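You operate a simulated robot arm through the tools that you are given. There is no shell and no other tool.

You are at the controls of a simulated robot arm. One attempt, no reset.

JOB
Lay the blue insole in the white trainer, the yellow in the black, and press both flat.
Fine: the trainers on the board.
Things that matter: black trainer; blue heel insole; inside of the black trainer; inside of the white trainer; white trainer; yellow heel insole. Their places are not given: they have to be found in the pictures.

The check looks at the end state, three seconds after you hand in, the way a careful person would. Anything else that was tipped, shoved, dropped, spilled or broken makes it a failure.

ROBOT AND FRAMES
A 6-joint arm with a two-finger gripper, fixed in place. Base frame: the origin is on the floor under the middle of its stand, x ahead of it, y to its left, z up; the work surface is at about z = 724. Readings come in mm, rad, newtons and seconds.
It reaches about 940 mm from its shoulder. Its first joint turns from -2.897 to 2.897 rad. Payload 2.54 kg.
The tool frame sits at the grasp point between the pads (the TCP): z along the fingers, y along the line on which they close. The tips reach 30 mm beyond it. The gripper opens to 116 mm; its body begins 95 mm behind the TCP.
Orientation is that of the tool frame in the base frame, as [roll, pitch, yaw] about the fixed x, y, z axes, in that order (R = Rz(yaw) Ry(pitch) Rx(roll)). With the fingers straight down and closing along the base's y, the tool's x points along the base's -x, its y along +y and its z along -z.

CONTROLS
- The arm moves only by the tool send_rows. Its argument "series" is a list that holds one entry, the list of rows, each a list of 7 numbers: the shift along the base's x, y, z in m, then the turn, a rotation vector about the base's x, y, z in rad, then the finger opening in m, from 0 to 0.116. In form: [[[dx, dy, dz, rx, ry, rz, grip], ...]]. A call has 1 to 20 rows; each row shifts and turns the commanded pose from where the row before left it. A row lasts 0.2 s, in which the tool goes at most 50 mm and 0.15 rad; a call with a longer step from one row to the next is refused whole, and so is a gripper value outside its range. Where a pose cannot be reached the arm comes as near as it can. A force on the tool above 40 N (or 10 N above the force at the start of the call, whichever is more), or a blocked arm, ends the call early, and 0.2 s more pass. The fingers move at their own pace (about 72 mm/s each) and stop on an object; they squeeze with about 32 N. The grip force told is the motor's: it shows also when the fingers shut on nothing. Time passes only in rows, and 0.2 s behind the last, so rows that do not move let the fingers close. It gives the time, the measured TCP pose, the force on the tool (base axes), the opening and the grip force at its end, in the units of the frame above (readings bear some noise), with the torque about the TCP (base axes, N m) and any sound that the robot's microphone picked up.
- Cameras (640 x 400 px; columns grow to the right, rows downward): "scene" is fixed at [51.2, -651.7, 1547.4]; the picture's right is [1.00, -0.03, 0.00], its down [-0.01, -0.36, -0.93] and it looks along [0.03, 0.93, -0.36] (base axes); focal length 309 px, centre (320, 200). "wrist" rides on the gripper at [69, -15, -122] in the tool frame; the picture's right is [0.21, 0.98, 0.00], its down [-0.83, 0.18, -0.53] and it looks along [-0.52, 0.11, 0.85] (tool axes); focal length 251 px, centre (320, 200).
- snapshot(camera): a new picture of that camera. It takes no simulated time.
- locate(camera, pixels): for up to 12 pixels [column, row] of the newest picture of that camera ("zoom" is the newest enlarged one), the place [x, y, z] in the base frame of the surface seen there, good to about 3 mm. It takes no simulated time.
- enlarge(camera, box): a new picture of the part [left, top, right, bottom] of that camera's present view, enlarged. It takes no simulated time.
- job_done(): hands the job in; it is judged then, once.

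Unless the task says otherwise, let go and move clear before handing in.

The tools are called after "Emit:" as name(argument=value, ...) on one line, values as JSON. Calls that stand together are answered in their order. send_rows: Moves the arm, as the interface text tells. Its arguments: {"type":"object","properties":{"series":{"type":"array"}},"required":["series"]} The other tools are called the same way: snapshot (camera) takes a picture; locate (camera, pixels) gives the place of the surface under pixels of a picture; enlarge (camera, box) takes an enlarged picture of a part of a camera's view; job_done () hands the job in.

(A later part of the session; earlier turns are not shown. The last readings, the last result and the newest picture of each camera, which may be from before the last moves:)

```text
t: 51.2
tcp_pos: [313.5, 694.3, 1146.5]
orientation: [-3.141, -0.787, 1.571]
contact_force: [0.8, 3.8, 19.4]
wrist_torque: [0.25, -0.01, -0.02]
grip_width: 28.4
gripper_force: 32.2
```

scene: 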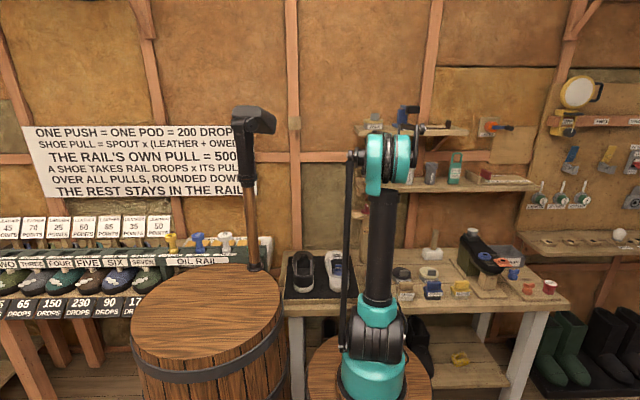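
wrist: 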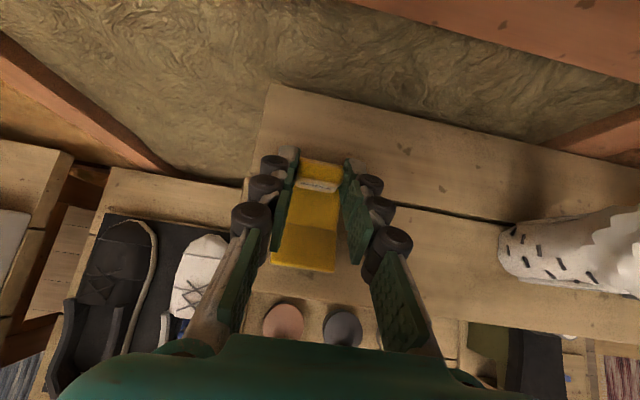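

Yellow rests on the shelf (19 N contact). I'll open to 56 mm, then back out horizontally in -y the way I came.

Emit:
send_rows(series=[[[0, 0, 0.0007, 0, 0, 0, 0.035], [0, 0, 0, 0, 0, 0, 0.05], [0, 0, 0, 0, 0, 0, 0.056], [0, 0, 0.002, 0, 0, 0, 0.056], [0, -0.01, 0, 0, 0, 0, 0.056], [0, -0.014, 0, 0, 0, 0, 0.056], [0, -0.016, 0, 0, 0, 0, 0.056], [0, -0.02, 0, 0, 0, 0, 0.056], [0, -0.02, 0, 0, 0, 0, 0.056], [0, -0.02, 0, 0, 0, 0, 0.056], [0, -0.02, 0, 0, 0, 0, 0.056], [0, 0, 0, 0, 0, 0, 0.056]]])

Emit:
snapshot(camera="wrist")

Emit:
enlarge(camera="wrist", box=[250, 40, 390, 200])

Emit:
locate(camera="wrist", pixels=[[322, 90], [322, 130], [300, 160], [345, 110], [330, 170], [280, 130], [360, 150], [322, 80], [310, 100], [335, 100], [322, 150], [322, 110]])

```text
t: 53.8
tcp_pos: [313.0, 574.3, 1149.0]
orientation: [3.141, -0.789, 1.572]
contact_force: [-1.1, -0.5, -0.3]
wrist_torque: [0.02, -0.08, 0.0]
grip_width: 56.1
gripper_force: 0.0
```

```text
taken
```

wrist: 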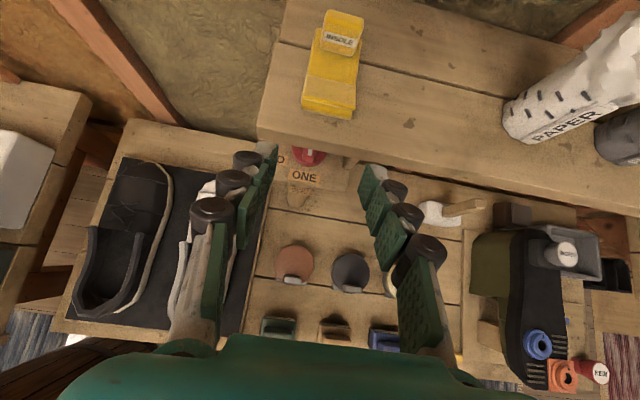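

```text
2.50 times, centred on (320, 120) of wrist
```

zoom: 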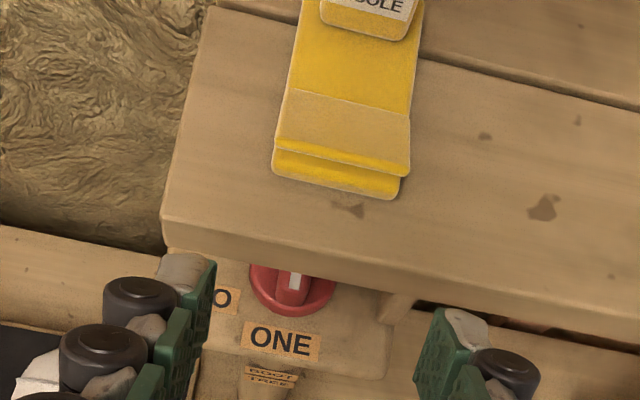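

```text
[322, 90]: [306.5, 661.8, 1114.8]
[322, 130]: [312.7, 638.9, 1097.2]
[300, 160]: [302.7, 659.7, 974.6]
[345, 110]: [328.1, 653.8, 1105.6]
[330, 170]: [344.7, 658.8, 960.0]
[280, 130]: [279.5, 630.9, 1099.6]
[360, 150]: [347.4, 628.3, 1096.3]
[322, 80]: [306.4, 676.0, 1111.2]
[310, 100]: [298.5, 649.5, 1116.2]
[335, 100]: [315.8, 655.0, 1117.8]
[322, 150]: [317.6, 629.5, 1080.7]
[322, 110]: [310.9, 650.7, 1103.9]
```

Yellow is sitting on the shelf at blue's old place, wrist (332,65). I'll measure its tab and plate edges here for the side grasp.

Emit:
enlarge(camera="wrist", box=[285, 0, 385, 125])

Emit:
locate(camera="zoom", pixels=[[255, 60], [370, 60], [280, 45], [375, 85], [250, 150], [365, 190], [240, 100], [390, 120], [210, 330], [335, 360], [320, 45], [320, 120]])

```text
3.20 times, centred on (335, 62) of wrist
```

zoom: 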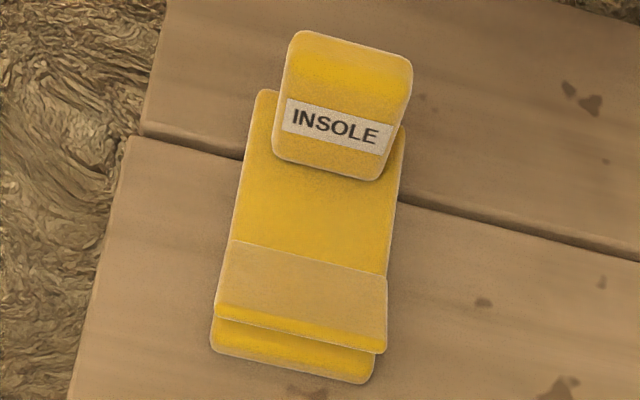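

```text
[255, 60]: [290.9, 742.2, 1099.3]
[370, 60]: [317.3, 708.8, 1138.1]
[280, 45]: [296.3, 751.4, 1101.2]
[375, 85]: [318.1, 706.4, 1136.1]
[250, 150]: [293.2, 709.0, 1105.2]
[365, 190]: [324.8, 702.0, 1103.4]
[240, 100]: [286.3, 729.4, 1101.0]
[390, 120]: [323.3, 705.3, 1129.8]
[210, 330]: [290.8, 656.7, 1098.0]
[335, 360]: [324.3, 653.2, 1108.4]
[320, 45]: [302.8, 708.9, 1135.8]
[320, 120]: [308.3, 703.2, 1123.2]
```

Yellow now sits almost exactly where blue was: tab x 299–326, y 702–715. I'll retreat, return to the side-facing orientation and repeat the same approach.

Emit:
send_rows(series=[[[0, -0.017, 0.017, -0.131, 0, 0, 0.056], [0, -0.017, 0.017, -0.131, 0, 0, 0.056], [0, -0.017, 0.017, -0.131, 0, 0, 0.056], [0, -0.017, 0.017, -0.131, 0, 0, 0.056], [0, -0.017, 0.017, -0.131, 0, 0, 0.056], [0, -0.017, 0.017, -0.131, 0, 0, 0.056], [-0.002, 0, 0, 0, 0, 0.1428, 0.05], [-0.003, 0, 0, 0, 0, 0.1428, 0.04], [-0.005, 0, 0, 0, 0, 0.1428, 0.04], [-0.005, 0, 0, 0, 0, 0.1428, 0.04], [-0.005, 0, 0, 0, 0, 0.1428, 0.04], [-0.007, 0, 0, 0, 0, 0.1428, 0.04], [-0.007, 0, 0, 0, 0, 0.1428, 0.04], [-0.007, 0, 0, 0, 0, 0.1428, 0.04], [-0.007, 0, 0, 0, 0, 0.1428, 0.04], [-0.007, 0, 0, 0, 0, 0.1428, 0.04], [-0.005, 0, 0, 0, 0, 0.1428, 0.04], [0, 0, 0, 0, 0, 0, 0.04]]])

Emit:
send_rows(series=[[[0, 0.01, -0.002, 0, -0.131, 0, 0.04], [0, 0.01, -0.002, 0, -0.131, 0, 0.04], [0, 0.01, -0.002, 0, -0.131, 0, 0.04], [0, 0.01, -0.002, 0, -0.131, 0, 0.04], [0, 0.01, -0.002, 0, -0.131, 0, 0.04], [0, 0.01, -0.002, 0, -0.131, 0, 0.04], [0, 0, 0, 0, 0, 0, 0.04]]])

Emit:
snapshot(camera="wrist")

Emit:
snapshot(camera="scene")

```text
t: 57.6
tcp_pos: [253.0, 472.4, 1249.6]
orientation: [-3.141, -0.002, -3.139]
contact_force: [-0.3, -0.1, -0.5]
wrist_torque: [0.0, 0.04, 0.0]
grip_width: 40.2
gripper_force: 0.0
```

```text
t: 59.2
tcp_pos: [250.7, 534.1, 1237.4]
orientation: [3.14, 0.788, 3.14]
contact_force: [0.0, 0.0, -0.1]
wrist_torque: [0.0, 0.02, 0.02]
grip_width: 40.0
gripper_force: 0.2
```

```text
taken
```

wrist: 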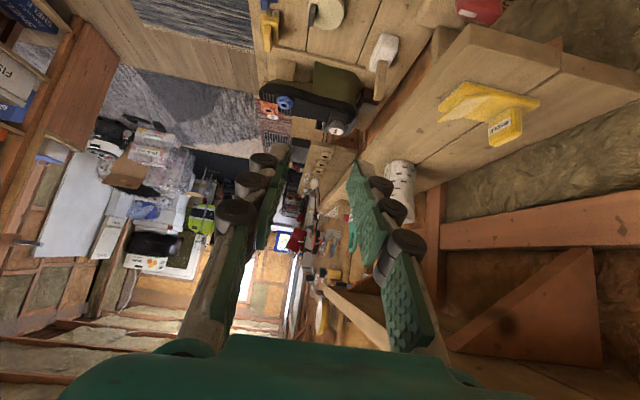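

```text
taken
```

scene: 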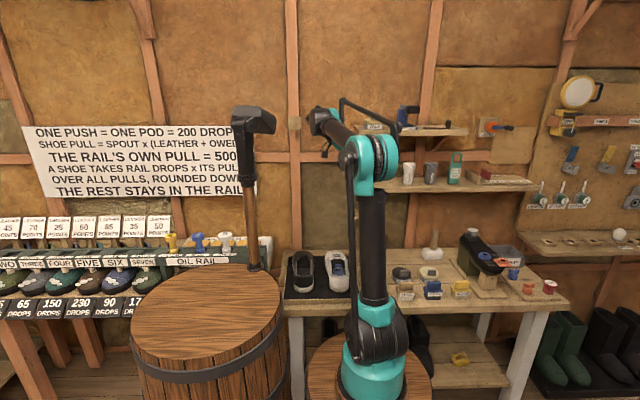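

Same pose as before the first side grasp, with yellow at wrist (490,110). I'll repeat the approach to about (251, 709, 1209).

Emit:
send_rows(series=[[[0, 0.022, -0.004, 0, 0, 0, 0.04], [0, 0.022, -0.004, 0, 0, 0, 0.04], [0, 0.022, -0.004, 0, 0, 0, 0.04], [0, 0.022, -0.004, 0, 0, 0, 0.04], [0, 0.022, -0.004, 0, 0, 0, 0.04], [0, 0.022, -0.004, 0, 0, 0, 0.04], [0, 0.022, -0.003, 0, 0, 0, 0.04], [0, 0.022, -0.003, 0, 0, 0, 0.04], [0, 0, 0, 0, 0, 0, 0.04]]])

Emit:
enlarge(camera="wrist", box=[240, 45, 380, 175])

Emit:
locate(camera="zoom", pixels=[[390, 160], [375, 200], [385, 240], [180, 130], [190, 100], [270, 130], [370, 220], [400, 150], [380, 150], [365, 200], [390, 200], [370, 255]])

```text
t: 61.2
tcp_pos: [253.6, 709.1, 1207.2]
orientation: [3.14, 0.787, 3.141]
contact_force: [0.2, 0.0, 0.0]
wrist_torque: [-0.03, 0.03, -0.07]
grip_width: 39.9
gripper_force: 0.2
```

```text
3.08 times, centred on (310, 110) of wrist
```

zoom: 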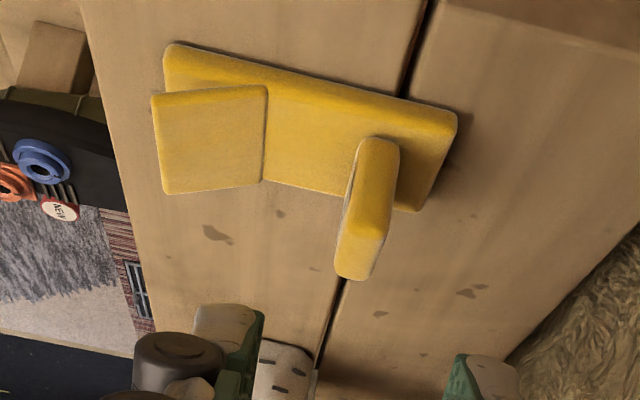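

```text
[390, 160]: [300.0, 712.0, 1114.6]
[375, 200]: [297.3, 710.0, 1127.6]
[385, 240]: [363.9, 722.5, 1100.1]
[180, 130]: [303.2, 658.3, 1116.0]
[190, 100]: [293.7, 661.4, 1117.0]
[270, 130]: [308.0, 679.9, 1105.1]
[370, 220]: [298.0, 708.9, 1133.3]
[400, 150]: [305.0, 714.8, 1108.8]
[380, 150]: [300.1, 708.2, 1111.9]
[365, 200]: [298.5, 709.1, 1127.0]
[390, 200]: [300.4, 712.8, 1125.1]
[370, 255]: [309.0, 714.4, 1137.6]
```

Yellow's tab (zoom (370,205)) is at x 298+, y 702–715, the same as blue was. I'll descend to about (303, 709, 1146) and close.

Emit:
send_rows(series=[[[0, 0, -0.011, 0, 0, 0, 0.04], [0.01, 0, -0.01, 0, 0, 0, 0.04], [0.01, 0, -0.01, 0, 0, 0, 0.04], [0.01, 0, -0.01, 0, 0, 0, 0.04], [0.01, 0, -0.01, 0, 0, 0, 0.04], [0.01, 0, -0.01, 0, 0, 0, 0.04], [0, 0, 0, 0, 0, 0, 0.04]]])

Emit:
send_rows(series=[[[0, 0, 0, 0, 0, 0, 0.02], [0, 0, 0, 0, 0, 0, 0.01], [0, 0, 0, 0, 0, 0, 0.0], [0, 0, 0, 0, 0, 0, 0.0], [0, 0, 0, 0, 0, 0, 0.0]]])

Emit:
enlarge(camera="wrist", box=[220, 60, 420, 200])

```text
t: 62.8
tcp_pos: [302.0, 707.3, 1144.0]
orientation: [-3.141, 0.786, -3.141]
contact_force: [-0.4, 0.0, -0.4]
wrist_torque: [0.01, -0.01, 0.0]
grip_width: 39.9
gripper_force: 0.1
```

```text
t: 64.0
tcp_pos: [303.6, 708.5, 1143.5]
orientation: [3.141, 0.785, 3.142]
contact_force: [-0.2, 0.7, -0.2]
wrist_torque: [0.0, 0.02, -0.01]
grip_width: 10.8
gripper_force: 31.8
```

```text
2.86 times, centred on (320, 130) of wrist
```

zoom: 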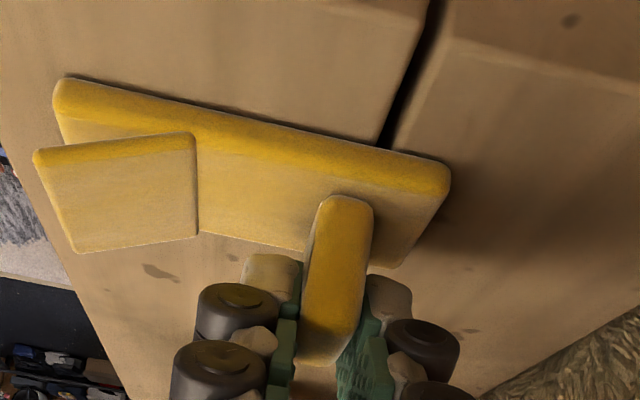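

Yellow is held (10.8 mm, 32 N) exactly like blue was. I'll lift it, pull it out to the left and bring it in front at about (165, 500, 1030), then survey the black trainer's surroundings.

Emit:
send_rows(series=[[[0, 0, 0.005, 0, 0, 0, 0.0], [0, 0, 0.01, 0, 0, 0, 0.0], [0, 0, 0.015, 0, 0, 0, 0.0], [-0.02, 0, 0.002, 0, 0, 0, 0.0], [-0.03, 0, 0.003, 0, 0, 0, 0.0], [-0.03, 0, 0.003, 0, 0, 0, 0.0], [-0.025, -0.005, 0, 0, 0, 0, 0.0], [-0.004, -0.02, -0.015, 0, 0, 0, 0.0], [-0.004, -0.026, -0.022, 0, 0, 0, 0.0], [-0.004, -0.026, -0.022, 0, 0, 0, 0.0], [-0.004, -0.026, -0.022, 0, 0, 0, 0.0], [-0.004, -0.026, -0.022, 0, 0, 0, 0.0], [-0.004, -0.026, -0.022, 0, 0, 0, 0.0], [-0.004, -0.026, -0.022, 0, 0, 0, 0.0], [-0.004, -0.02, -0.01, 0, 0, 0, 0.0], [0, 0, 0, 0, 0, 0, 0.0]]])

Emit:
snapshot(camera="wrist")

Emit:
snapshot(camera="scene")

Emit:
locate(camera="scene", pixels=[[262, 245], [268, 262], [245, 255], [270, 240], [226, 240], [285, 260], [283, 290], [265, 255], [200, 240], [272, 250], [240, 262], [286, 300]])

Emit:
enlarge(camera="scene", box=[280, 240, 360, 305])

```text
t: 67.4
tcp_pos: [164.7, 507.2, 1028.8]
orientation: [-3.141, 0.787, 3.141]
contact_force: [0.1, -0.2, -0.3]
wrist_torque: [0.01, 0.0, 0.02]
grip_width: 10.5
gripper_force: 32.1
```

```text
taken
```

wrist: 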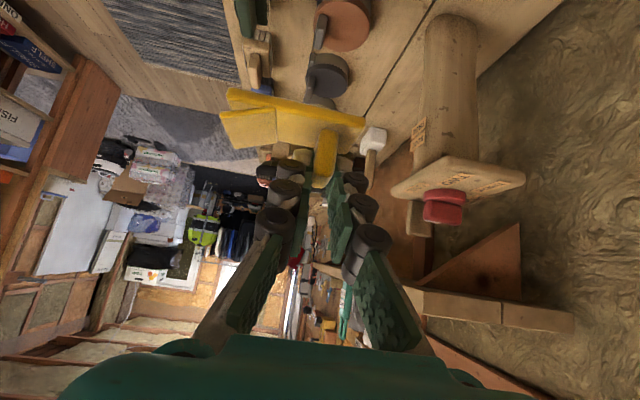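

```text
taken
```

scene: 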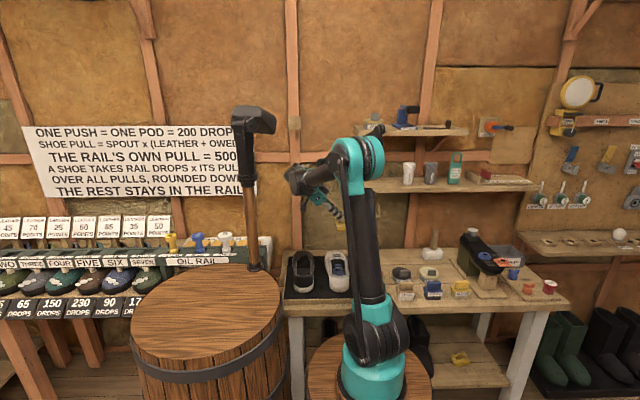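

```text
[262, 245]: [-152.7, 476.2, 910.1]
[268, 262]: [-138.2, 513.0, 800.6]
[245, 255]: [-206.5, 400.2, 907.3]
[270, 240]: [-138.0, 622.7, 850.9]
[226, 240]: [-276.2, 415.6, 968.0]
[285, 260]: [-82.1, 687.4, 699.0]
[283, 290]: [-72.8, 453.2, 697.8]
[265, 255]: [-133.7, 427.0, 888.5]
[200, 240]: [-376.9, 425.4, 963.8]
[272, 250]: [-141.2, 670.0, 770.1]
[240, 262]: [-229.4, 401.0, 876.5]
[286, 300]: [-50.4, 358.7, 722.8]
```

```text
6.15 times, centred on (320, 272) of scene
```

zoom: 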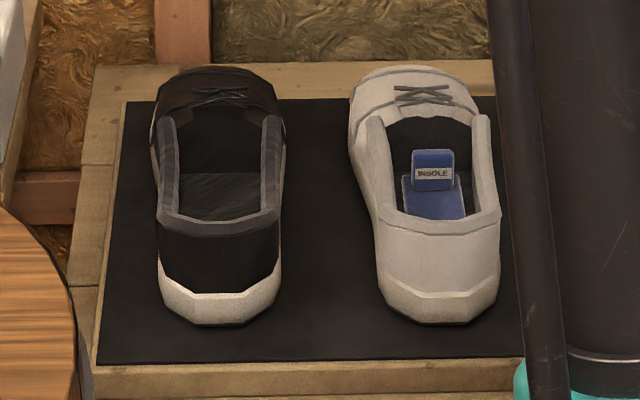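

Black's left side is blocked for this tilt: the oil rail's end is at x -134, z 888–910, right where the camera and wrist would go. So I'll set yellow down on the open bench and regrasp it vertically; I'll locate free bench space in this wrist view, between the discs, boot tree and brush.

Emit:
locate(camera="wrist", pixels=[[395, 55], [385, 100], [405, 25], [370, 110], [345, 25], [325, 75], [372, 140], [425, 60], [450, 20], [470, 90], [375, 30], [360, 60]])

Emit:
enlarge(camera="scene", box=[350, 225, 520, 325])

Emit:
locate(camera="zoom", pixels=[[190, 190], [300, 190], [190, 130], [250, 100], [220, 140], [130, 180], [210, 220], [190, 160], [300, 90], [240, 170], [300, 150], [345, 150]])

```text
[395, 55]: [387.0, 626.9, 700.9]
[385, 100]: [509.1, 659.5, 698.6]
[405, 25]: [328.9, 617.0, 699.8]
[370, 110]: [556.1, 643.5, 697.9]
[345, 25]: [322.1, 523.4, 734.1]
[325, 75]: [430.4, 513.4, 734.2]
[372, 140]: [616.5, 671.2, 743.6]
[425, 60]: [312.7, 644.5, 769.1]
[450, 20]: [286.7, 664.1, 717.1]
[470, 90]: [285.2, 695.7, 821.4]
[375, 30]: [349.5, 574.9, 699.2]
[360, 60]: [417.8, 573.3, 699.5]
```

```text
3.76 times, centred on (435, 275) of scene
```

zoom: 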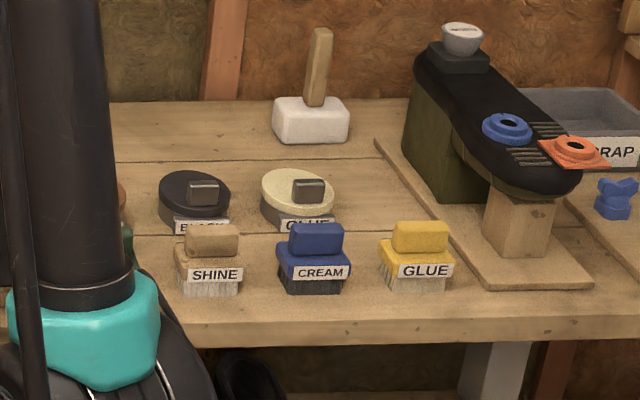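

```text
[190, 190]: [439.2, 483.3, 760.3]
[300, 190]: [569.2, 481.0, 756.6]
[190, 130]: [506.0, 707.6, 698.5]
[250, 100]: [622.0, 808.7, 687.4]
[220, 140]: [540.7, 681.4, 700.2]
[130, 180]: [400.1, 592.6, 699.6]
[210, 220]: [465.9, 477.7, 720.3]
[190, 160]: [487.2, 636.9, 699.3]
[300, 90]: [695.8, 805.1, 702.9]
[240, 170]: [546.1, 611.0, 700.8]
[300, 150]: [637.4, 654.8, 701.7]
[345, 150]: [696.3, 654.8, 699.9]
```

The bench surface is z 700, free around x 470–510, y 570–640 between and behind the discs. I'll measure the brushes and disc handles to make sure the low-hanging camera clears them when setting down from the front.

Emit:
locate(camera="zoom", pixels=[[210, 230], [185, 235], [240, 240], [317, 230], [290, 235], [345, 240], [420, 228], [205, 185], [308, 182], [160, 195], [229, 195], [263, 190]])

Emit:
locate(camera="zoom", pixels=[[335, 195], [195, 172], [300, 168], [240, 270], [280, 260], [352, 265], [175, 260], [380, 250], [255, 240], [270, 290], [390, 180], [440, 190]])

```text
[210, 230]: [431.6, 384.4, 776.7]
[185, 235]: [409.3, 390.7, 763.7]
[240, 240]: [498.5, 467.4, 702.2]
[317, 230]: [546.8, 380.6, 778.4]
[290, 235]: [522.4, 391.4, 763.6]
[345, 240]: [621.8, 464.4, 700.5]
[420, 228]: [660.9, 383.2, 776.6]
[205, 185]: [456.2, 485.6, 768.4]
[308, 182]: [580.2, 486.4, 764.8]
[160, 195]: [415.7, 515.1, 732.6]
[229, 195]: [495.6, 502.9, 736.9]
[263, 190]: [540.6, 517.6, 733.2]
```

```text
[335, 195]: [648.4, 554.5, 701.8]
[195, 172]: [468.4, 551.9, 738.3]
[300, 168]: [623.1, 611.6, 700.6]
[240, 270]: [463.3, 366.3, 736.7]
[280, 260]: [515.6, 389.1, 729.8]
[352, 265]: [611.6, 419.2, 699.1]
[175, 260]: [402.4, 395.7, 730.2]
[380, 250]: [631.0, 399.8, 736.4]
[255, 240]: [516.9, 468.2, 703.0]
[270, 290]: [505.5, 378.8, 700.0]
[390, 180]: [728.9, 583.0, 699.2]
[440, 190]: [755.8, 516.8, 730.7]
```

The gap between the dark disc (x 416–496) and cream disc (x 540–620) at x 518 gives a clear lane, with the brushes ending near y 415. I'll turn the held insole by +90° in mid-air so the gripper comes from the front, while moving toward (400, 480, 1000).

Emit:
send_rows(series=[[[0.015, -0.002, 0, 0, 0, 0.1, 0.0], [0.02, -0.002, 0, 0, 0, 0.1428, 0.0], [0.022, -0.002, 0, 0, 0, 0.1428, 0.0], [0.022, -0.002, 0, 0, 0, 0.1428, 0.0], [0.022, -0.002, 0, 0, 0, 0.1428, 0.0], [0.022, -0.002, 0, 0, 0, 0.1428, 0.0], [0.022, -0.002, 0, 0, 0, 0.1428, 0.0], [0.022, -0.002, 0, 0, 0, 0.1428, 0.0], [0.022, -0.002, 0, 0, 0, 0.1428, 0.0], [0.022, -0.002, 0, 0, 0, 0.1428, 0.0], [0.02, -0.002, 0, 0, 0, 0.1428, 0.0], [0.01, 0, 0, 0, 0, 0.0428, 0.0], [0, 0, 0, 0, 0, 0, 0.0]]])

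Emit:
snapshot(camera="wrist")

Emit:
snapshot(camera="scene")

```text
t: 70.2
tcp_pos: [405.6, 484.8, 1027.0]
orientation: [3.138, 0.787, -1.573]
contact_force: [-0.3, 0.2, -0.4]
wrist_torque: [0.02, -0.03, 0.01]
grip_width: 10.5
gripper_force: 31.4
```

```text
taken
```

wrist: 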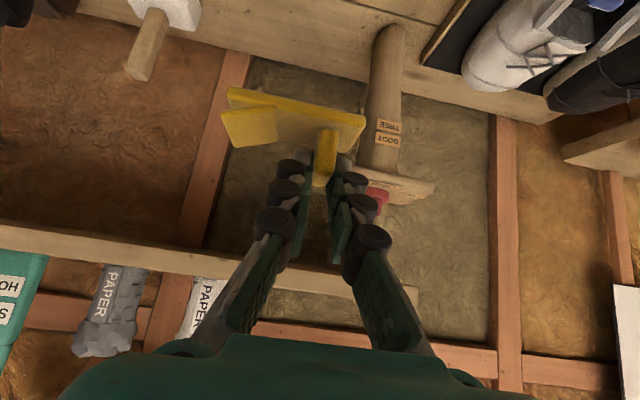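

```text
taken
```

scene: 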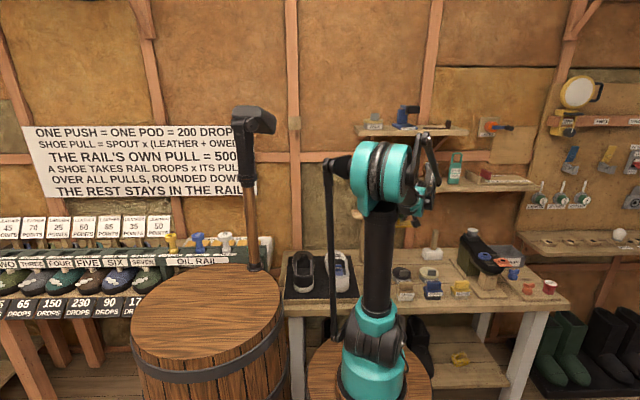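

The insole is now turned (yaw -1.573) and still held level. I'll move down toward (510, 583, 790) over the free bench lane and look before touching down.

Emit:
send_rows(series=[[[0.013, 0.012, -0.02, 0, 0, 0, 0.0], [0.013, 0.012, -0.03, 0, 0, 0, 0.0], [0.013, 0.012, -0.032, 0, 0, 0, 0.0], [0.013, 0.012, -0.032, 0, 0, 0, 0.0], [0.013, 0.012, -0.032, 0, 0, 0, 0.0], [0.013, 0.012, -0.032, 0, 0, 0, 0.0], [0.013, 0.013, -0.03, 0, 0, 0, 0.0], [0.013, 0.013, -0.027, 0, 0, 0, 0.0], [0, 0, 0, 0, 0, 0, 0.0]]])

Emit:
snapshot(camera="wrist")

Emit:
snapshot(camera="scene")

Emit:
enlarge(camera="scene", box=[350, 190, 520, 320])

```text
t: 72.2
tcp_pos: [511.4, 583.9, 790.7]
orientation: [-3.141, 0.789, -1.574]
contact_force: [-1.2, -0.1, -1.0]
wrist_torque: [0.03, 0.04, 0.01]
grip_width: 10.9
gripper_force: 32.2
```

```text
taken
```

wrist: 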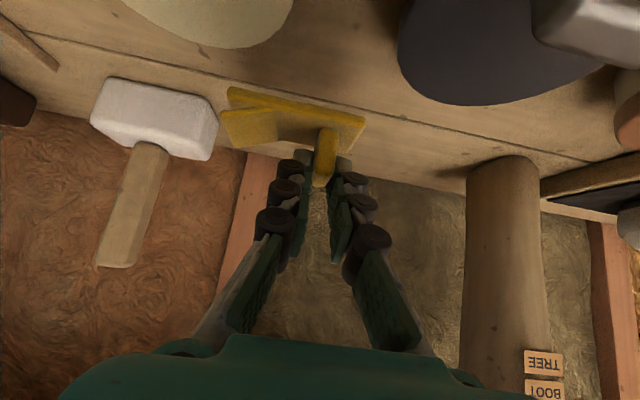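

```text
taken
```

scene: 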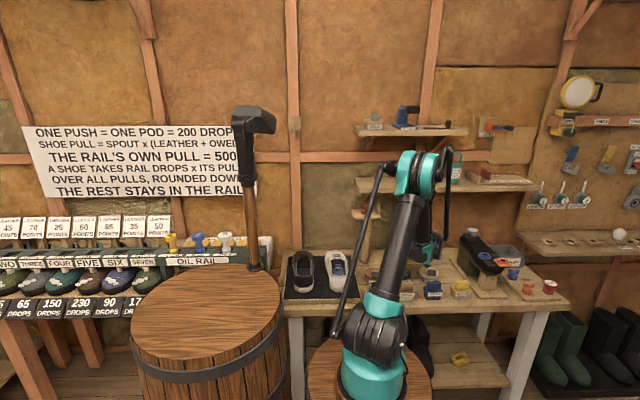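

```text
3.08 times, centred on (435, 255) of scene
```

zoom: 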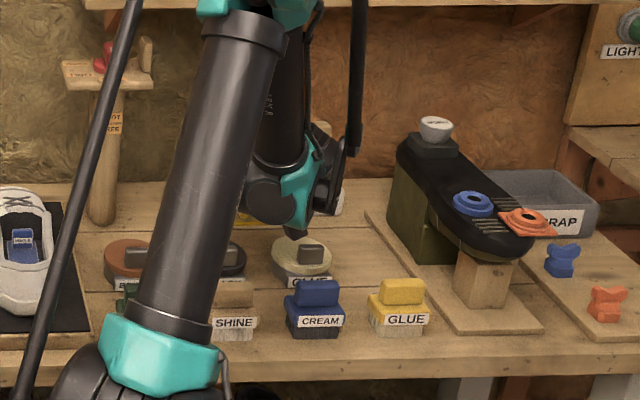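

The landing spot under the insole is bare bench (wrist (290,130)), with the camera lane clear of the disc handles. I'll lower 40 mm and then step down to contact.

Emit:
send_rows(series=[[[0, 0, -0.01, 0, 0, 0, 0.0], [0, 0, -0.01, 0, 0, 0, 0.0], [0, 0, -0.01, 0, 0, 0, 0.0], [0, 0, -0.008, 0, 0, 0, 0.0], [0, 0, 0, 0, 0, 0, 0.0]]])

Emit:
enlarge(camera="wrist", box=[120, 0, 640, 220])

Emit:
enlarge(camera="scene", box=[380, 220, 470, 300])

```text
t: 73.4
tcp_pos: [511.4, 583.5, 752.6]
orientation: [3.141, 0.786, -1.573]
contact_force: [-0.4, 0.3, -0.3]
wrist_torque: [0.02, -0.01, -0.02]
grip_width: 10.6
gripper_force: 32.6
```

```text
1.23 times, centred on (380, 110) of wrist
```

zoom: 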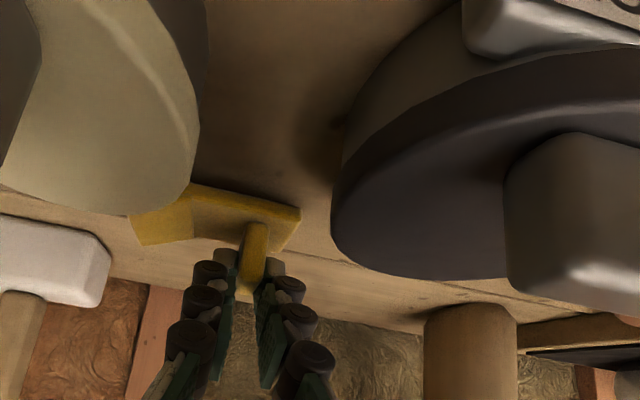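

```text
5.00 times, centred on (425, 260) of scene
```

zoom: 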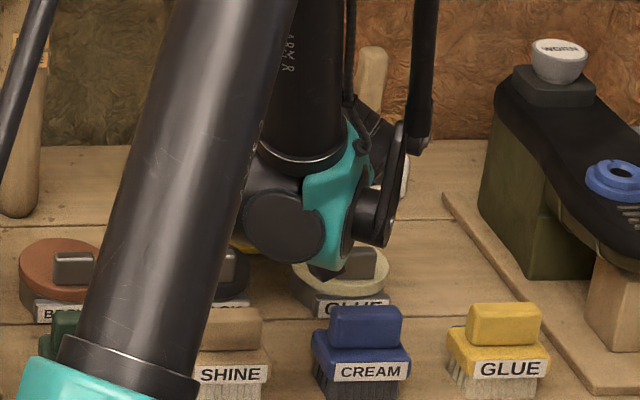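

TCP is 752.6 with no contact and the camera sits between the tins. I'll step down the last millimetres.

Emit:
send_rows(series=[[[0, 0, -0.003, 0, 0, 0, 0.0], [0, 0, -0.002, 0, 0, 0, 0.0]]])

Emit:
send_rows(series=[[[0, 0, -0.0015, 0, 0, 0, 0.0], [0, 0, 0, 0, 0, 0, 0.0]]])

Emit:
send_rows(series=[[[0, 0, -0.001, 0, 0, 0, 0.0], [0, 0, 0, 0, 0, 0, 0.0]]])

Emit:
send_rows(series=[[[0, 0, -0.001, 0, 0, 0, 0.0], [0, 0, 0, 0, 0, 0, 0.0]]])

```text
t: 74.0
tcp_pos: [512.2, 583.8, 747.5]
orientation: [-3.141, 0.787, -1.571]
contact_force: [0.6, -0.6, 0.4]
wrist_torque: [0.01, -0.05, -0.06]
grip_width: 10.4
gripper_force: 32.0
```

```text
t: 74.6
tcp_pos: [510.0, 583.5, 747.7]
orientation: [-3.141, 0.786, -1.573]
contact_force: [0.8, -0.4, 0.3]
wrist_torque: [-0.01, -0.02, 0.02]
grip_width: 10.3
gripper_force: 31.7
```

```text
t: 75.2
tcp_pos: [511.6, 584.2, 745.4]
orientation: [3.141, 0.788, -1.572]
contact_force: [0.3, 0.0, -0.5]
wrist_torque: [-0.03, 0.01, -0.01]
grip_width: 10.4
gripper_force: 32.6
```

```text
t: 75.8
tcp_pos: [509.5, 583.5, 745.6]
orientation: [-3.14, 0.786, -1.574]
contact_force: [-0.3, -0.5, -1.0]
wrist_torque: [-0.02, 0.02, 0.01]
grip_width: 10.1
gripper_force: 32.2
```

No contact yet at z about 745. I'll continue in 1 mm steps.

Emit:
send_rows(series=[[[0, 0, -0.001, 0, 0, 0, 0.0], [0, 0, 0, 0, 0, 0, 0.0]]])

Emit:
send_rows(series=[[[0, 0, -0.001, 0, 0, 0, 0.0], [0, 0, 0, 0, 0, 0, 0.0]]])

```text
t: 76.4
tcp_pos: [509.5, 584.0, 744.5]
orientation: [3.141, 0.787, -1.572]
contact_force: [0.3, 0.3, 10.8]
wrist_torque: [0.21, -0.03, 0.0]
grip_width: 10.6
gripper_force: 31.8
```

```text
t: 77.0
tcp_pos: [509.5, 583.1, 745.4]
orientation: [3.139, 0.789, -1.575]
contact_force: [1.3, 3.0, 33.8]
wrist_torque: [0.65, -0.08, 0.02]
grip_width: 10.5
gripper_force: 32.2
```

Yellow is down on the bench (contact 11 N, then 34 N). I'll ease up 1 mm, open to 30 mm and back out along the tool axis.

Emit:
send_rows(series=[[[0, 0, 0.001, 0, 0, 0, 0.0], [0, 0, 0, 0, 0, 0, 0.03], [0, 0, 0, 0, 0, 0, 0.03], [0, 0, 0, 0, 0, 0, 0.03], [0, -0.004, 0.005, 0, 0, 0, 0.03], [0, -0.008, 0.01, 0, 0, 0, 0.03], [0, -0.01, 0.015, 0, 0, 0, 0.03], [0, -0.01, 0.02, 0, 0, 0, 0.03], [0, -0.01, 0.03, 0, 0, 0, 0.03], [0, -0.005, 0.035, 0, 0, 0, 0.03], [0, 0, 0.035, 0, 0, 0, 0.04], [0, 0, 0, 0, 0, 0, 0.04]]])

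Emit:
snapshot(camera="wrist")

Emit:
snapshot(camera="scene")

```text
t: 79.6
tcp_pos: [511.0, 537.9, 892.2]
orientation: [3.142, 0.786, -1.573]
contact_force: [-0.6, -0.3, 0.2]
wrist_torque: [0.01, -0.01, -0.01]
grip_width: 40.0
gripper_force: 0.0
```

```text
taken
```

wrist: 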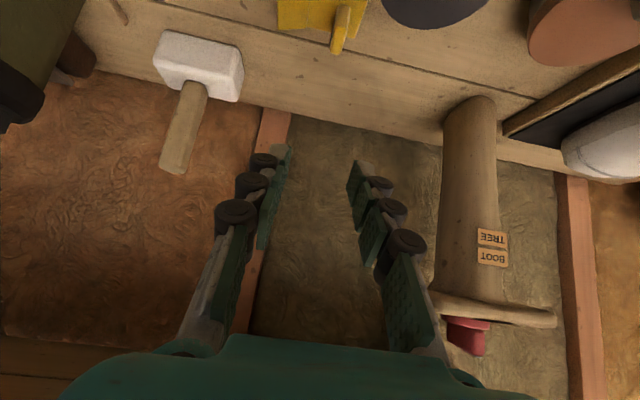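

```text
taken
```

scene: 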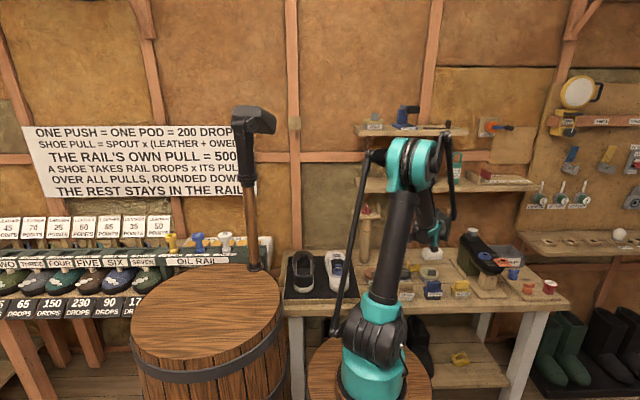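

Yellow is standing free on the bench (wrist (330,20)). I'll rotate the tool to vertical above the bench and look down at it.

Emit:
send_rows(series=[[[0, 0, 0.005, -0.131, 0, 0, 0.04], [0, 0, 0.005, -0.131, 0, 0, 0.04], [0, 0, 0.005, -0.131, 0, 0, 0.04], [0, 0, 0.005, -0.131, 0, 0, 0.04], [0, 0, 0.005, -0.131, 0, 0, 0.04], [0, 0, 0.005, -0.131, 0, 0, 0.04], [0, 0, 0, 0, 0, 0, 0.04]]])

Emit:
snapshot(camera="wrist")

Emit:
snapshot(camera="scene")

```text
t: 81.2
tcp_pos: [508.9, 539.3, 924.4]
orientation: [-3.141, 0.0, -1.572]
contact_force: [0.5, -0.4, 0.7]
wrist_torque: [0.02, -0.05, -0.02]
grip_width: 39.9
gripper_force: 0.0
```

```text
taken
```

wrist: 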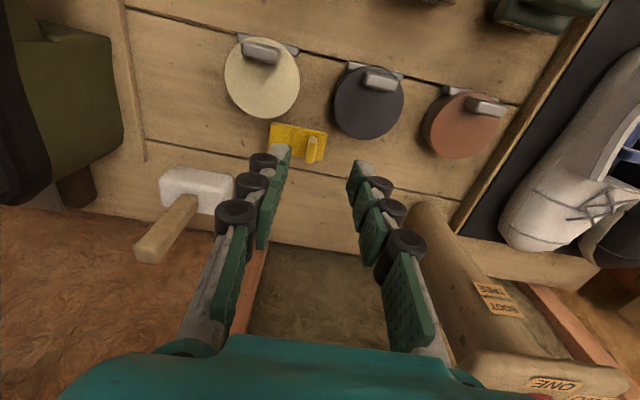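

```text
taken
```

scene: 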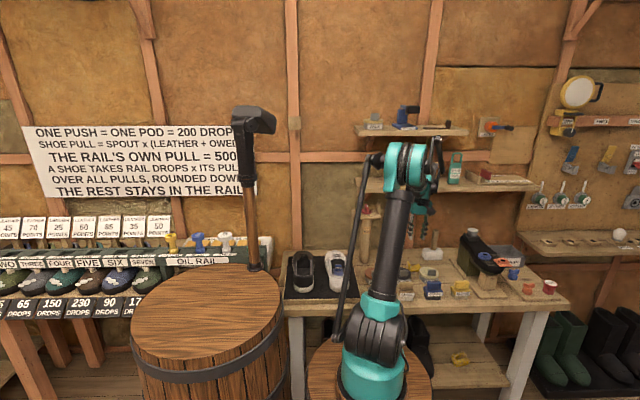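

Yellow is flat on the bench at wrist (300,142), just behind the two tins. I'll zoom in and measure the tab.

Emit:
enlarge(camera="wrist", box=[255, 110, 345, 175])

Emit:
locate(camera="zoom", pixels=[[400, 200], [390, 180], [410, 180], [395, 230], [400, 260], [420, 230], [130, 110], [490, 150], [120, 210], [470, 280], [250, 180], [370, 250]])

```text
6.15 times, centred on (300, 142) of wrist
```

zoom: 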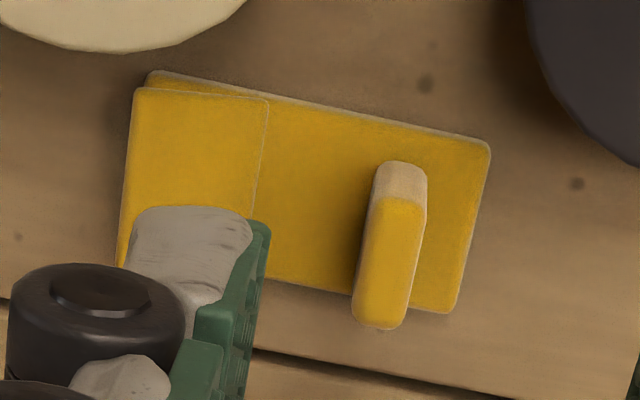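

```text
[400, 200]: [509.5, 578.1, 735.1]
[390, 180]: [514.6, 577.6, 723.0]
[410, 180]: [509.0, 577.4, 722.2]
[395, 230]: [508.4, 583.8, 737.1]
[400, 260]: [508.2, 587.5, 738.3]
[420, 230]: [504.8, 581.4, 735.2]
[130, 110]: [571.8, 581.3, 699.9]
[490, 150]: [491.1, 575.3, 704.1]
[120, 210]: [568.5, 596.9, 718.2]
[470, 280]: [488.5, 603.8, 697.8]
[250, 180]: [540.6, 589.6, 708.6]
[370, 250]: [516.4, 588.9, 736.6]
```

Yellow's tab is at x 504.5–516.5, y 578–605, top z 738. The wrist must stay below the lower shelf (z 1080, y 628), so I'll first descend to z 790 here, then move +y to 591.

Emit:
send_rows(series=[[[0, 0, -0.025, 0, 0, 0, 0.038], [0, 0, -0.03, 0, 0, 0, 0.038], [0, 0, -0.03, 0, 0, 0, 0.038], [0, 0, -0.03, 0, 0, 0, 0.038], [0, 0, -0.018, 0, 0, 0, 0.038], [0, 0.01, 0, 0, 0, 0, 0.038], [0, 0.015, 0, 0, 0, 0, 0.038], [0, 0.015, 0, 0, 0, 0, 0.038], [0, 0.012, 0, 0, 0, 0, 0.038], [0, 0, 0, 0, 0, 0, 0.038], [0, 0, 0, 0, 0, 0, 0.038]]])

Emit:
snapshot(camera="wrist")

Emit:
enlarge(camera="wrist", box=[220, 90, 420, 230])

Emit:
enlarge(camera="scene", box=[370, 130, 500, 290])

```text
t: 83.6
tcp_pos: [509.8, 588.6, 791.8]
orientation: [3.141, 0.0, -1.574]
contact_force: [-0.5, 0.2, -0.4]
wrist_torque: [0.0, 0.01, -0.02]
grip_width: 38.0
gripper_force: 0.1
```

```text
taken
```

wrist: 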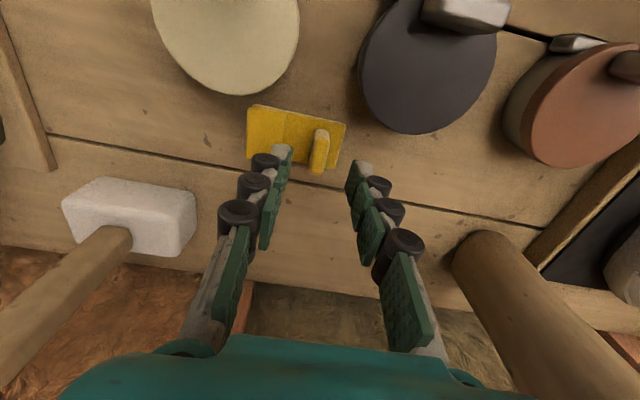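

```text
2.86 times, centred on (320, 160) of wrist
```

zoom: 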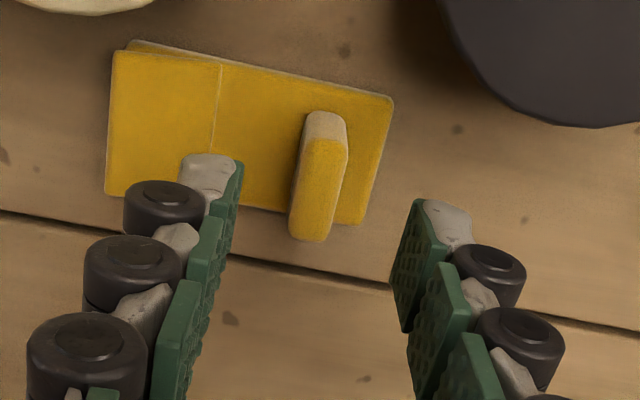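

```text
2.50 times, centred on (435, 210) of scene
```

zoom: 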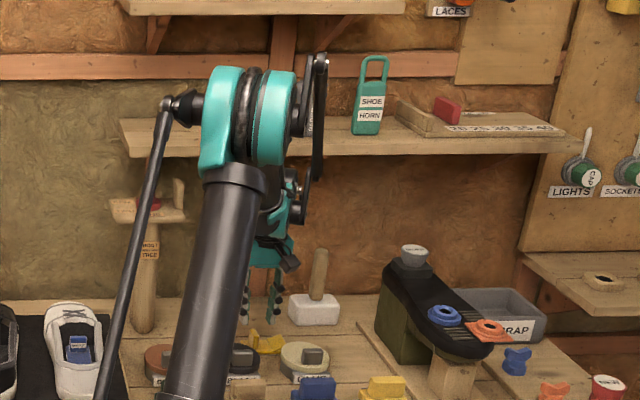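

Fingers straddle the tab from above (zoom (320,175)) and nothing is near the shelf. I'll descend to about z 741 and check.

Emit:
send_rows(series=[[[0, 0, -0.012, 0, 0, 0, 0.038], [0, 0, -0.013, 0, 0, 0, 0.038], [0, 0, -0.013, 0, 0, 0, 0.038], [0, 0, -0.008, 0, 0, 0, 0.038], [0, 0, -0.005, 0, 0, 0, 0.038], [0, 0, 0, 0, 0, 0, 0.038]]])

Emit:
enlarge(camera="wrist", box=[220, 90, 420, 230])

```text
t: 85.0
tcp_pos: [508.9, 588.3, 740.7]
orientation: [-3.141, 0.0, -1.573]
contact_force: [0.2, -0.8, 0.1]
wrist_torque: [0.0, -0.02, 0.01]
grip_width: 38.2
gripper_force: 0.1
```

```text
2.86 times, centred on (320, 160) of wrist
```

zoom: 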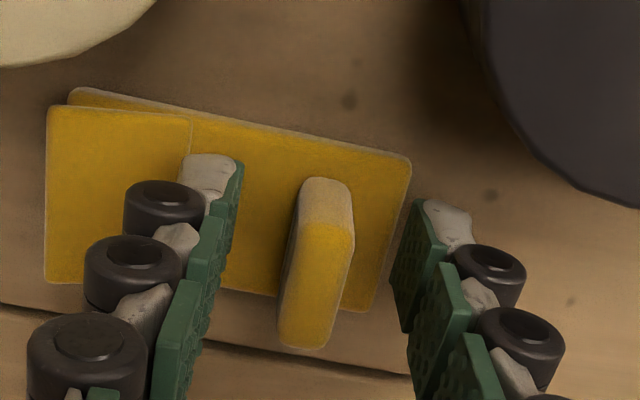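

The tab is between the pads, sitting slightly toward +y. I'll shift 2 mm in +y, lower 1 mm and close.

Emit:
send_rows(series=[[[0, 0.002, -0.001, 0, 0, 0, 0.038], [0, 0, 0, 0, 0, 0, 0.02], [0, 0, 0, 0, 0, 0, 0.01], [0, 0, 0, 0, 0, 0, 0.0], [0, 0, 0, 0, 0, 0, 0.0], [0, 0, 0, 0, 0, 0, 0.0]]])

Emit:
enlarge(camera="wrist", box=[220, 90, 420, 230])

```text
t: 86.4
tcp_pos: [509.0, 591.5, 739.7]
orientation: [-3.141, -0.001, -1.574]
contact_force: [-0.3, -0.4, 0.4]
wrist_torque: [-0.01, 0.01, -0.01]
grip_width: 10.7
gripper_force: 32.5
```

```text
2.86 times, centred on (320, 160) of wrist
```

zoom: 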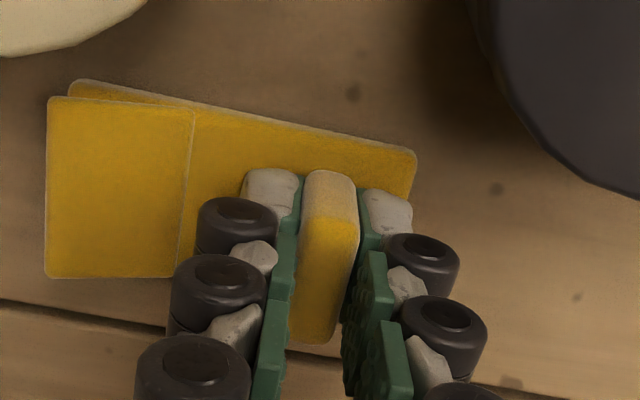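

Yellow is held vertically: 10.7 mm, 32 N. I'll lift it straight up, then draw back from the shelf while rising to about z 1000.

Emit:
send_rows(series=[[[0, 0, 0.008, 0, 0, 0, 0.0], [0, 0, 0.02, 0, 0, 0, 0.0], [0, 0, 0.025, 0, 0, 0, 0.0], [0, -0.012, 0.02, 0, 0, 0, 0.0], [0, -0.018, 0.02, 0, 0, 0, 0.0], [0, -0.02, 0.025, 0, 0, 0, 0.0], [0, -0.02, 0.03, 0, 0, 0, 0.0], [0, -0.02, 0.03, 0, 0, 0, 0.0], [0, -0.015, 0.03, 0, 0, 0, 0.0], [0, -0.01, 0.03, 0, 0, 0, 0.0], [0, 0, 0.02, 0, 0, 0, 0.0], [0, 0, 0, 0, 0, 0, 0.0]]])

Emit:
snapshot(camera="wrist")

Emit:
snapshot(camera="scene")

Emit:
enlarge(camera="scene", box=[280, 242, 330, 297])

Emit:
locate(camera="zoom", pixels=[[140, 150], [200, 150], [260, 150], [135, 200], [155, 200], [175, 200], [200, 200], [225, 200], [250, 200], [265, 200], [200, 245], [200, 225]])

```text
t: 89.0
tcp_pos: [510.2, 478.1, 1001.2]
orientation: [3.14, 0.0, -1.573]
contact_force: [-0.6, 0.3, 0.0]
wrist_torque: [-0.02, -0.02, 0.0]
grip_width: 10.6
gripper_force: 32.3
```

```text
taken
```

wrist: 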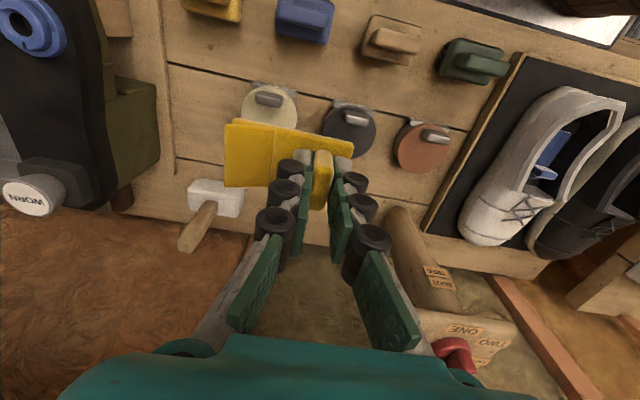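

```text
taken
```

scene: 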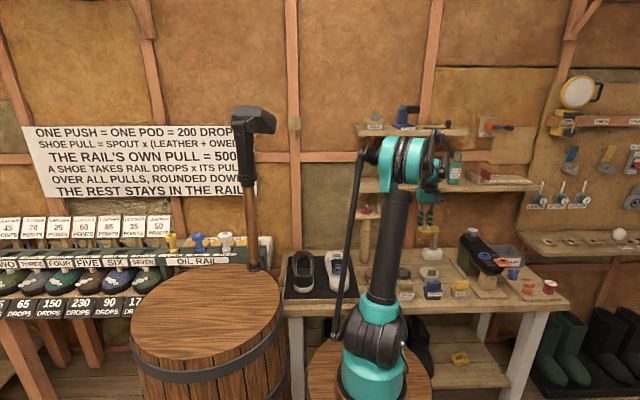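

```text
7.27 times, centred on (305, 270) of scene
```

zoom: 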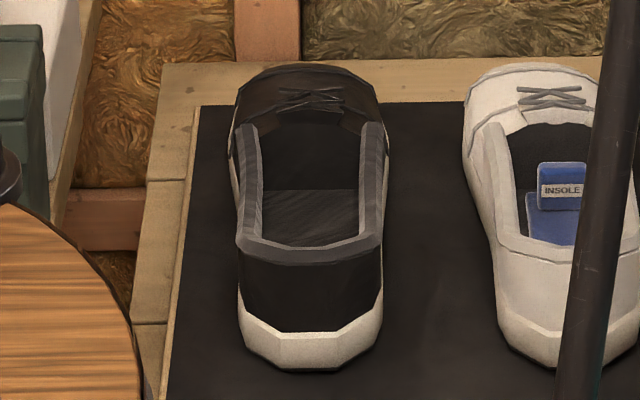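

```text
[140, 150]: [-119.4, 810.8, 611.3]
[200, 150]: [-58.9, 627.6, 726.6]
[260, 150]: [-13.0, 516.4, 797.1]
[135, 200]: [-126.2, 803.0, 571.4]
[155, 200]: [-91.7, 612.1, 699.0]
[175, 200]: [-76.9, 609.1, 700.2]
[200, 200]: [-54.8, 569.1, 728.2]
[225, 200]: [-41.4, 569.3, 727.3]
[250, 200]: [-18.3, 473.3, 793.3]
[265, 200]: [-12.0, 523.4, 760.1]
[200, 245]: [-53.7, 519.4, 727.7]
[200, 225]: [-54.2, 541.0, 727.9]
```

Yellow is held level at (510, 478, 1001). I'll measure the black trainer's inner walls in this enlarged scene view (opening about zoom (262–358, 130–245)).

Emit:
locate(camera="zoom", pixels=[[266, 225], [285, 235], [310, 235], [340, 235], [355, 225], [357, 200], [357, 170], [262, 170], [310, 210], [250, 215], [374, 215], [310, 250]])

Emit:
locate(camera="zoom", pixels=[[245, 235], [265, 243], [285, 248], [340, 246], [360, 238], [380, 228], [368, 170], [252, 150], [368, 140], [310, 160], [310, 140], [310, 188]])

```text
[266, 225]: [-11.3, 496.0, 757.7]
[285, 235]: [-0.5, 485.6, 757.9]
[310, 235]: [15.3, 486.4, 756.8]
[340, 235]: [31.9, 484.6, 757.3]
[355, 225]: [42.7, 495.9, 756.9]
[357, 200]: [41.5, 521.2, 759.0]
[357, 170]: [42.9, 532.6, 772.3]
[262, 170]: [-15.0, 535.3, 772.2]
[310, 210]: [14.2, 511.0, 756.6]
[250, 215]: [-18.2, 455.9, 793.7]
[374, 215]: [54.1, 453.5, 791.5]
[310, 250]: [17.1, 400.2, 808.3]
```

```text
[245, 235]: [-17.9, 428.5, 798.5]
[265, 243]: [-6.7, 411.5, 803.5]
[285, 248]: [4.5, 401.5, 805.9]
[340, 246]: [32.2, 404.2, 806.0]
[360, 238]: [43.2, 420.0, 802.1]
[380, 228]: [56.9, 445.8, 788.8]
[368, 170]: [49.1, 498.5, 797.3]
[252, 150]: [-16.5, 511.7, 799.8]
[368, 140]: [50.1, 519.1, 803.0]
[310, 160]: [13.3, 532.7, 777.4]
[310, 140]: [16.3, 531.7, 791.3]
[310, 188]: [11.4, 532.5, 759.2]
```

Black's well is the white one shifted by about -150 mm: x -14 to 44, centred at x 16.7, y 404–532, floor z 757. I'll carry yellow across at height, turning it back by -90°, to about (16, 500, 970) over the black trainer.

Emit:
send_rows(series=[[[-0.02, 0.001, 0, 0, 0, -0.06, 0.0], [-0.03, 0.0015, 0, 0, 0, -0.1, 0.0], [-0.034, 0.0015, -0.002, 0, 0, -0.11, 0.0], [-0.034, 0.0015, -0.002, 0, 0, -0.11, 0.0], [-0.034, 0.0015, -0.002, 0, 0, -0.11, 0.0], [-0.034, 0.0015, -0.002, 0, 0, -0.11, 0.0], [-0.034, 0.0015, -0.002, 0, 0, -0.11, 0.0], [-0.034, 0.0015, -0.002, 0, 0, -0.11, 0.0], [-0.034, 0.0015, -0.002, 0, 0, -0.11, 0.0], [-0.034, 0.0015, -0.002, 0, 0, -0.11, 0.0], [-0.034, 0.0015, -0.002, 0, 0, -0.11, 0.0], [-0.034, 0.0015, -0.002, 0, 0, -0.11, 0.0], [-0.034, 0.0015, -0.002, 0, 0, -0.11, 0.0], [-0.034, 0.0015, -0.002, 0, 0, -0.11, 0.0], [-0.02, 0.001, -0.002, 0, 0, -0.06, 0.0], [-0.016, 0.001, -0.004, 0, 0, -0.0308, 0.0], [0, 0, 0, 0, 0, 0, 0.0], [0, 0, 0, 0, 0, 0, 0.0]]])

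Emit:
snapshot(camera="wrist")

Emit:
snapshot(camera="scene")

Emit:
enlarge(camera="scene", box=[260, 170, 370, 300])

```text
t: 92.8
tcp_pos: [16.7, 499.4, 966.9]
orientation: [3.14, 0.0, -3.142]
contact_force: [0.4, 0.4, 0.5]
wrist_torque: [0.0, -0.03, -0.01]
grip_width: 10.5
gripper_force: 32.5
```

```text
taken
```

wrist: 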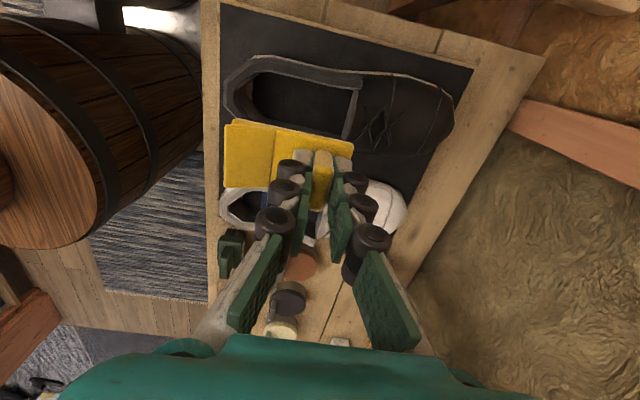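

```text
taken
```

scene: 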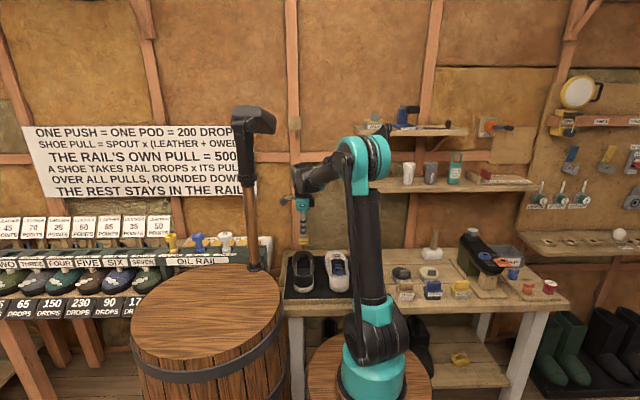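

```text
3.08 times, centred on (315, 235) of scene
```

zoom: 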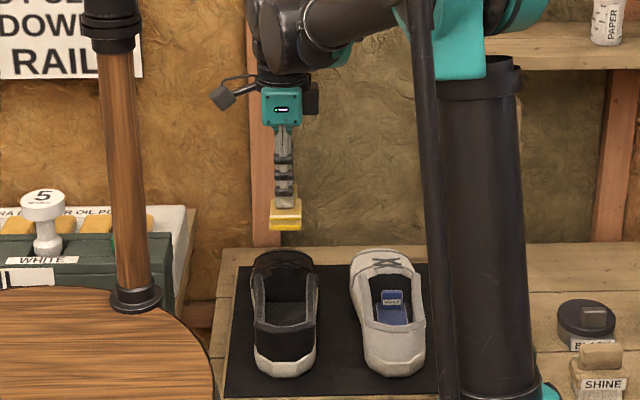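

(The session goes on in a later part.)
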